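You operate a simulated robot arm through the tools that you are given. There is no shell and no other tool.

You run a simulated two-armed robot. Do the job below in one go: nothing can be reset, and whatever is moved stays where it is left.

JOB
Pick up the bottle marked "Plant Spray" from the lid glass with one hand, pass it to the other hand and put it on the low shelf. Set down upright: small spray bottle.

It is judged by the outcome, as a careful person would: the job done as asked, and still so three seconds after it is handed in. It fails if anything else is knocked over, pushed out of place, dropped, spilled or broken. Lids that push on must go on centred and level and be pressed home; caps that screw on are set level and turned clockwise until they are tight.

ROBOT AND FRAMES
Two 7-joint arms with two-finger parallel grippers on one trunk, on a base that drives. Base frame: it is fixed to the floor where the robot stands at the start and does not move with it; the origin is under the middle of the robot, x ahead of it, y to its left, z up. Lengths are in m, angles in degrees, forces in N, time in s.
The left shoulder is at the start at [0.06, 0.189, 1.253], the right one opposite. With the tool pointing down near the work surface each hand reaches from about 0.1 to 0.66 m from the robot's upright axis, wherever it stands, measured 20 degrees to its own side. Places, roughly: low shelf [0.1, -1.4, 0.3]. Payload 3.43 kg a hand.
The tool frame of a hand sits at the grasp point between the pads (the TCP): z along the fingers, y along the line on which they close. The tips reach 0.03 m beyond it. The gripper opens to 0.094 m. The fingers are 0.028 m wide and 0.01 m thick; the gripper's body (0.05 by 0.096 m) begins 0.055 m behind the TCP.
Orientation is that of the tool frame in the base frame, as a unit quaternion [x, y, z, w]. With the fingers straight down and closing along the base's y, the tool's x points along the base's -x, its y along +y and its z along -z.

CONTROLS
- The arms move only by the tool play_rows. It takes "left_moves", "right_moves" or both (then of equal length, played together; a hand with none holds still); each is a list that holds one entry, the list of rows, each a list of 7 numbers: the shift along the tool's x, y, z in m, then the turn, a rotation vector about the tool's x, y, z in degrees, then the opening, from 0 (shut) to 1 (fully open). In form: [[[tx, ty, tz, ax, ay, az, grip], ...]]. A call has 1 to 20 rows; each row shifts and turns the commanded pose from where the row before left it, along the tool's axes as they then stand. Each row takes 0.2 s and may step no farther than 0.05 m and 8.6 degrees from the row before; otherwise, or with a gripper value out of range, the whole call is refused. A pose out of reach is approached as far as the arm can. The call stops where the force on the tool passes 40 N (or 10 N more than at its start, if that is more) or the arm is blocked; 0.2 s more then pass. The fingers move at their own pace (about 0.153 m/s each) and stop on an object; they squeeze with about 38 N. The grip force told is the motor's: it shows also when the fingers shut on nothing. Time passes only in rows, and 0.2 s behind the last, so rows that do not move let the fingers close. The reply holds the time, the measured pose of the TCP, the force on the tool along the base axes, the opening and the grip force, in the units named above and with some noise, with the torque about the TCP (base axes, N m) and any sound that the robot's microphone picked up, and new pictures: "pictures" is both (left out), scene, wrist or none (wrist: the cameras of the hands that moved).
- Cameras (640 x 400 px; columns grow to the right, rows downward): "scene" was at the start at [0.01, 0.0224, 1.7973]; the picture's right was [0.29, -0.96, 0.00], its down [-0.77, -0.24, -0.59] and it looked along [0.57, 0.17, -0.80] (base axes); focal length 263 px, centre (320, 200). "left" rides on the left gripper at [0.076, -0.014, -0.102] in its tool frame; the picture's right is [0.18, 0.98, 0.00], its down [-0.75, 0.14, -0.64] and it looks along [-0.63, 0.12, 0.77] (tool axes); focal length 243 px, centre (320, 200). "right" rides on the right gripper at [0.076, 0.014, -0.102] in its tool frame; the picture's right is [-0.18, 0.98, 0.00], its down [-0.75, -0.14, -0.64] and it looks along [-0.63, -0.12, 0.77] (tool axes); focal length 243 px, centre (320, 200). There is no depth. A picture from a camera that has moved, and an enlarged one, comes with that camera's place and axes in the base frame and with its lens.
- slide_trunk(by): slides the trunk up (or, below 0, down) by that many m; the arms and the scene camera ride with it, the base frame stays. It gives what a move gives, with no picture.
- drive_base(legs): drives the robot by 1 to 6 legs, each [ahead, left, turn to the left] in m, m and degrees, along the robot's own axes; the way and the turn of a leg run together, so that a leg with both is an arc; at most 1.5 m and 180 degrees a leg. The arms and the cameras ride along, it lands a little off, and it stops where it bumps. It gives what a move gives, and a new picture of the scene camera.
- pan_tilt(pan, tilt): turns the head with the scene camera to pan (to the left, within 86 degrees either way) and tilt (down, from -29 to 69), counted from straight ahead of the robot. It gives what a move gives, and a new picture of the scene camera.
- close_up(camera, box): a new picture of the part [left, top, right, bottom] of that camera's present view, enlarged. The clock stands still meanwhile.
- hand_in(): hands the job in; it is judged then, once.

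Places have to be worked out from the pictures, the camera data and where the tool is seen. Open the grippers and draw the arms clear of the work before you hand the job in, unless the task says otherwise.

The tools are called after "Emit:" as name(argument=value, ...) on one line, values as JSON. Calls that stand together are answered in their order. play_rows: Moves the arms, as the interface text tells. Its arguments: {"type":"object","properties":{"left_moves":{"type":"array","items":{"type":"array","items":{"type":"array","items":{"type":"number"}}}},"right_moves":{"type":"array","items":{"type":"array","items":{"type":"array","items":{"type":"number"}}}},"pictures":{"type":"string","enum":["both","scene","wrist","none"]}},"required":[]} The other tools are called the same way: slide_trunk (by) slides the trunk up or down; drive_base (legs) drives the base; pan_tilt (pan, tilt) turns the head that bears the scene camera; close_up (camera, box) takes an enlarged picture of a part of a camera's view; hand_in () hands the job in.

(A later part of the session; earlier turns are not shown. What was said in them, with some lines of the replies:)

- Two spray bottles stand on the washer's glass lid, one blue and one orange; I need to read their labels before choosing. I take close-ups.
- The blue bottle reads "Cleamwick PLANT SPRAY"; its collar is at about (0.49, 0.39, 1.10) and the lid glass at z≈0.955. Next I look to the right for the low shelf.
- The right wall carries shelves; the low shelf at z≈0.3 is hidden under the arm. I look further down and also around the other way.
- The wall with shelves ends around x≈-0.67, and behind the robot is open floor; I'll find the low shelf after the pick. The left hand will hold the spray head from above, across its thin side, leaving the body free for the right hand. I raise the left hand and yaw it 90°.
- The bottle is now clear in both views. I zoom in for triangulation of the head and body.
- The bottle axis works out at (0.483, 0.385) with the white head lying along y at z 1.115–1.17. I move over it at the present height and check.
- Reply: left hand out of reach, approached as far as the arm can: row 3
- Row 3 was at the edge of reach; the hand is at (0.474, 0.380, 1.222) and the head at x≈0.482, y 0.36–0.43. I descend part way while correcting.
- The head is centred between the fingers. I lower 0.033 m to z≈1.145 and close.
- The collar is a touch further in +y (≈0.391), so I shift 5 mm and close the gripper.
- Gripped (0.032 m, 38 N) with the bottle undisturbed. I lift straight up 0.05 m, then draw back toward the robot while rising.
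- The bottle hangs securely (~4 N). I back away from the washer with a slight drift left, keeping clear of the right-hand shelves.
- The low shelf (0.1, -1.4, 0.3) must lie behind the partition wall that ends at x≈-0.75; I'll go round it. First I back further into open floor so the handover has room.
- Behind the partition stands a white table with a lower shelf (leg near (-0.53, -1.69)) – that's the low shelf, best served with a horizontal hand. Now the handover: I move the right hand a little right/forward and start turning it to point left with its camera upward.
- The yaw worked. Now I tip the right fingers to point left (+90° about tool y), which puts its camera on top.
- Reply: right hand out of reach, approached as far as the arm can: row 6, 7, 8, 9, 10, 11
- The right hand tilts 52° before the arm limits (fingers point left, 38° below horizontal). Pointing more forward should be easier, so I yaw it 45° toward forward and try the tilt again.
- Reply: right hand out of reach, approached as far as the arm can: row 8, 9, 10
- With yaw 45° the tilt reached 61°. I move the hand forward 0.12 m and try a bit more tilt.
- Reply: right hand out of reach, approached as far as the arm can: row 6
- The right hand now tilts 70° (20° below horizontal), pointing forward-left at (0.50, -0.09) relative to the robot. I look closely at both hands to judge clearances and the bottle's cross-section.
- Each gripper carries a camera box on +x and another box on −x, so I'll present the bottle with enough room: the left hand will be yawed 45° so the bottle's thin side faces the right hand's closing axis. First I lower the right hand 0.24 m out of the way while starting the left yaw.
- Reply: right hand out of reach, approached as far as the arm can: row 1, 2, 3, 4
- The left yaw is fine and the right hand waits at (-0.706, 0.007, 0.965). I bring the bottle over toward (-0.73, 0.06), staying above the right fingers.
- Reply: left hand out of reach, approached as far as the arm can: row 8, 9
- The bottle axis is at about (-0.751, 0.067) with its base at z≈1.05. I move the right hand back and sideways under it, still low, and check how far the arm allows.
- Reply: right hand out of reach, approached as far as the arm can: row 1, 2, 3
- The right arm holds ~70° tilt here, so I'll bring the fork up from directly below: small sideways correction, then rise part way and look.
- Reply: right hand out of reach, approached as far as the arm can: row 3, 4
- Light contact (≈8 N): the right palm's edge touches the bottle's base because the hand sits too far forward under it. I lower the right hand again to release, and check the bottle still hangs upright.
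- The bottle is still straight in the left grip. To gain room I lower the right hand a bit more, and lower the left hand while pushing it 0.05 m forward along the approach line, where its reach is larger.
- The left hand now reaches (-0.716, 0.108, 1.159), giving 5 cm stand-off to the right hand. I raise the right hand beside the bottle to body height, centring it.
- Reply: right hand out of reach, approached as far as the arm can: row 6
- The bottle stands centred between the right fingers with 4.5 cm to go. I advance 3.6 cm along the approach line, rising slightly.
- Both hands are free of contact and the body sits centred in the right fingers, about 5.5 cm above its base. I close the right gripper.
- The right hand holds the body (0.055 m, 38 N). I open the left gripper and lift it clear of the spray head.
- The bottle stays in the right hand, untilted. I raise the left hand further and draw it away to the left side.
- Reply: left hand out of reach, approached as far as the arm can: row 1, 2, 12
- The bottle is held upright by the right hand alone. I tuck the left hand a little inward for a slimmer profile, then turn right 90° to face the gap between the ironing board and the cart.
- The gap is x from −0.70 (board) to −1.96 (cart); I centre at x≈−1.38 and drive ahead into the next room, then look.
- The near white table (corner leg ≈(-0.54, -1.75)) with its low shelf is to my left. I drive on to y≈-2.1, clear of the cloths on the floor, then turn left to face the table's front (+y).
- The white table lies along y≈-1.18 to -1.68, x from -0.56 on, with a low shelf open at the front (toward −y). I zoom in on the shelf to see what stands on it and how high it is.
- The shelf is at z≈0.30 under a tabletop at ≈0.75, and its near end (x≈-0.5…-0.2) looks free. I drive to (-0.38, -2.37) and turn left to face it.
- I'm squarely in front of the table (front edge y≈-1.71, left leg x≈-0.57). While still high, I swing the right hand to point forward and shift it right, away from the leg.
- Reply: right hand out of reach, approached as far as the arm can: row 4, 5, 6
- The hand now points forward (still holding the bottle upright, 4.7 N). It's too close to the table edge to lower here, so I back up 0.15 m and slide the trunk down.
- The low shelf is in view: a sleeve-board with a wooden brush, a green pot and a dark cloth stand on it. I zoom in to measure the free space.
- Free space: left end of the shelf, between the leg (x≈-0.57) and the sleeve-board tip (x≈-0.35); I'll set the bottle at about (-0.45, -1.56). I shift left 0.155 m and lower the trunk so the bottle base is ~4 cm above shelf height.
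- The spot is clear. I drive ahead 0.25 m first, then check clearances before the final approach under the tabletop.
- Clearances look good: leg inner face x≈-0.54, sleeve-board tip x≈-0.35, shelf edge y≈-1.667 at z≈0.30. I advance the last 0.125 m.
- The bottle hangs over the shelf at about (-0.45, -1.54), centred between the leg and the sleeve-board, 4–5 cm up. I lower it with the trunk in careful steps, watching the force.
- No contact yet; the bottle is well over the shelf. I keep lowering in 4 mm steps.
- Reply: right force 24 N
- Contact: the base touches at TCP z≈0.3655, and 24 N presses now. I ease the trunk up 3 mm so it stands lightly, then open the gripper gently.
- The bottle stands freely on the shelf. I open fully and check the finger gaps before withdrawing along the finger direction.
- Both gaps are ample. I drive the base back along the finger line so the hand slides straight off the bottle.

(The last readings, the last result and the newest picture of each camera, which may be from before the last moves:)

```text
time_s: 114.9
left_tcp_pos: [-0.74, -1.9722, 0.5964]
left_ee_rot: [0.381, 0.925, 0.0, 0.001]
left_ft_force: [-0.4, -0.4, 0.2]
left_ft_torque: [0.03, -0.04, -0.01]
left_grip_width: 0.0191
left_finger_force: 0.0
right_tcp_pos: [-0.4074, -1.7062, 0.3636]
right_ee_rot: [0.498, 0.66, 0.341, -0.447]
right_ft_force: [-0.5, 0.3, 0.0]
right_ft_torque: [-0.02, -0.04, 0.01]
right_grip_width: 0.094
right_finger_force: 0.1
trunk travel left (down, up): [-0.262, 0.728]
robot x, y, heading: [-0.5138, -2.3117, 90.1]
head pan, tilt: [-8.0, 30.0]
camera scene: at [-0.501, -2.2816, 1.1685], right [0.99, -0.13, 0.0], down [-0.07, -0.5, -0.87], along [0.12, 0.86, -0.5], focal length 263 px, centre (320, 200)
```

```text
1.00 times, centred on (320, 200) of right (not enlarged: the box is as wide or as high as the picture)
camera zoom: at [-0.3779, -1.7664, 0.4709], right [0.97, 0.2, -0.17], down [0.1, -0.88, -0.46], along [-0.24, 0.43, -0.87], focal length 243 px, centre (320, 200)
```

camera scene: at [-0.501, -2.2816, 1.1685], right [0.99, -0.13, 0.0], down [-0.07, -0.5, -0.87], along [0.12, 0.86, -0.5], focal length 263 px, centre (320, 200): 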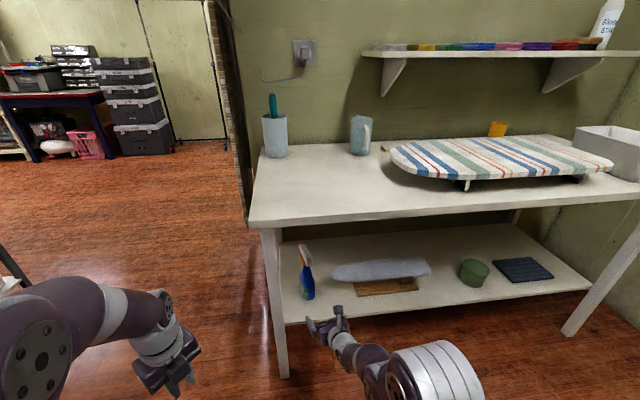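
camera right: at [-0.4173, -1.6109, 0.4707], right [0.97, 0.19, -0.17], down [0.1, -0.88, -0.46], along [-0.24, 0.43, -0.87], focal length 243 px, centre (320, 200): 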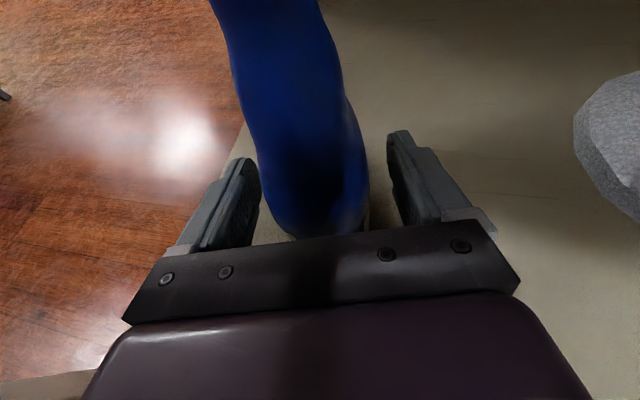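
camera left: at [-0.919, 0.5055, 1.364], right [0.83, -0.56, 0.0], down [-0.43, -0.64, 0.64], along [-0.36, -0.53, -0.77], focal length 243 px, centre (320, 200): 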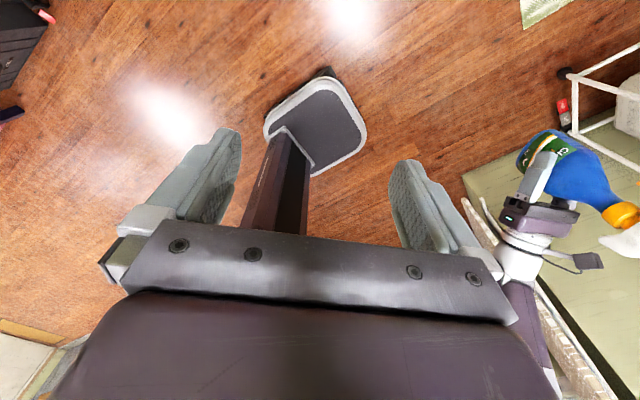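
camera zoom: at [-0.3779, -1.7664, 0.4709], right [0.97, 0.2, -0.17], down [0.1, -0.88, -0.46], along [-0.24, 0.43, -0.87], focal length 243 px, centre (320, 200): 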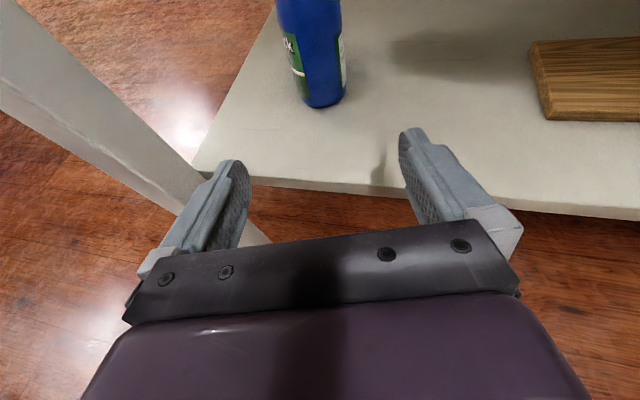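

The Plant Spray stands upright on the low shelf, nothing else disturbed. I back the robot further away so both arms are clear, and take a last look.

Emit:
drive_base(legs=[[-0.25, 0, 0]])

Emit:
close_up(camera="scene", box=[240, 180, 480, 330])

```text
time_s: 116.8
left_tcp_pos: [-0.7394, -2.2261, 0.5968]
left_ee_rot: [0.383, 0.924, -0.001, 0.0]
left_ft_force: [-0.3, 0.1, 0.1]
left_ft_torque: [0.03, 0.0, 0.01]
left_grip_width: 0.0188
left_finger_force: 0.1
right_tcp_pos: [-0.4075, -1.9603, 0.3631]
right_ee_rot: [0.5, 0.659, 0.342, -0.446]
right_ft_force: [0.4, 0.2, 0.0]
right_ft_torque: [0.01, 0.0, -0.03]
right_grip_width: 0.0939
right_finger_force: 0.1
trunk travel left (down, up): [-0.262, 0.728]
robot x, y, heading: [-0.5115, -2.569, 90.0]
head pan, tilt: [-8.0, 30.0]
camera scene: at [-0.5001, -2.5366, 1.1685], right [0.99, -0.14, 0.0], down [-0.07, -0.5, -0.87], along [0.12, 0.86, -0.5], focal length 263 px, centre (320, 200)
```

scene: 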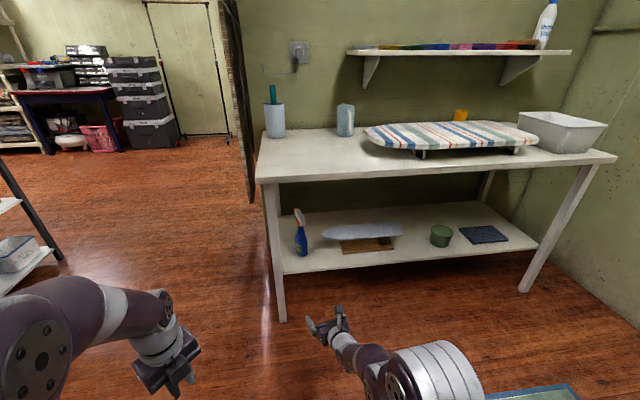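

```text
2.67 times, centred on (360, 255) of scene
camera zoom: at [-0.5001, -2.5366, 1.1685], right [0.99, -0.14, 0.0], down [-0.07, -0.5, -0.87], along [0.12, 0.86, -0.5], focal length 702 px, centre (213, 53)
```

zoom: 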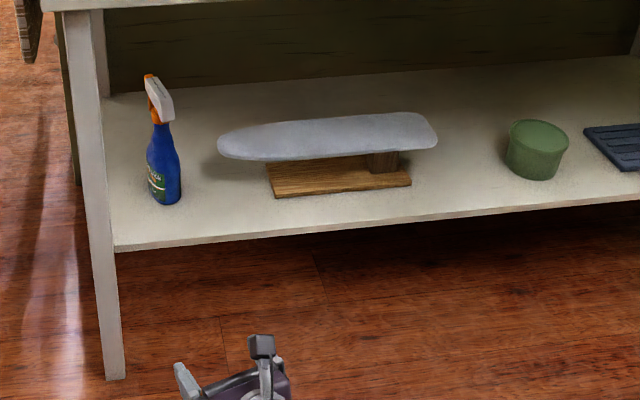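

The bottle stands upright and stable, with the other shelf items where they were. I open the left gripper too, then hand in.

Emit:
play_rows(left_moves=[[[0, 0, 0, 0, 0, 0, 1], [0, 0, 0, 0, 0, 0, 1], [0, 0, 0, 0, 0, 0, 1]]], pictures="scene")

```text
time_s: 117.6
left_tcp_pos: [-0.7384, -2.2262, 0.5961]
left_ee_rot: [0.383, 0.924, 0.0, 0.0]
left_ft_force: [-1.0, 0.1, 0.4]
left_ft_torque: [0.01, 0.0, -0.01]
left_grip_width: 0.0939
left_finger_force: 0.0
right_tcp_pos: [-0.4055, -1.9617, 0.3632]
right_ee_rot: [0.5, 0.658, 0.343, -0.446]
right_ft_force: [0.0, -0.1, -0.1]
right_ft_torque: [-0.01, 0.0, 0.0]
right_grip_width: 0.0939
right_finger_force: 0.1
trunk travel left (down, up): [-0.262, 0.728]
robot x, y, heading: [-0.5145, -2.565, 90.2]
head pan, tilt: [-8.0, 30.0]
camera scene: at [-0.5001, -2.5364, 1.1685], right [0.99, -0.14, 0.0], down [-0.07, -0.5, -0.87], along [0.12, 0.86, -0.5], focal length 263 px, centre (320, 200)
```

scene: 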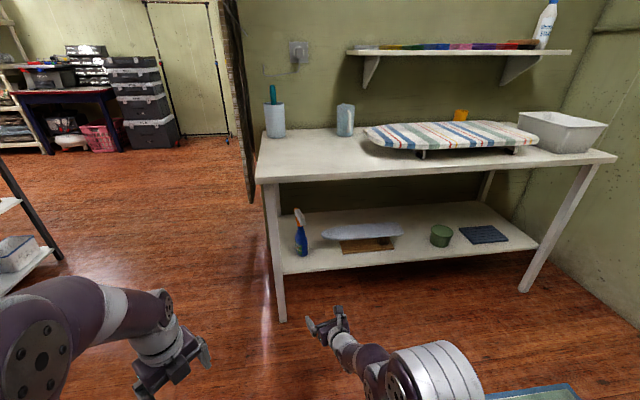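

Both grippers are open and clear of the work, and the Plant Spray bottle stands upright on the low shelf. I hand in the job.

Emit:
hand_in()

```text
The job is handed in.
```

I picked up the "Plant Spray" bottle from the lid glass with the left hand and passed it to the right. It now stands upright at the left end of the low shelf, at about (-0.45, -1.55). I handed the job in; no verdict has come back.

- **Bumps:** While lining up the handover, the right palm pressed lightly on the bottle's base, at about 8 N. The bottle did not slip or tilt.
- **Surroundings:** In the last pictures the sleeve board, pot and cloth on the shelf, and the things on the table above, look unmoved. I last saw the orange spray bottle standing upright on the washer lid, before I drove to the shelf.
- **Driving:** To reach the shelf I drove over the striped mat in front of the table. I did not check whether that moved it.
- **End state:** Both grippers are open and the arms are clear of the shelf.
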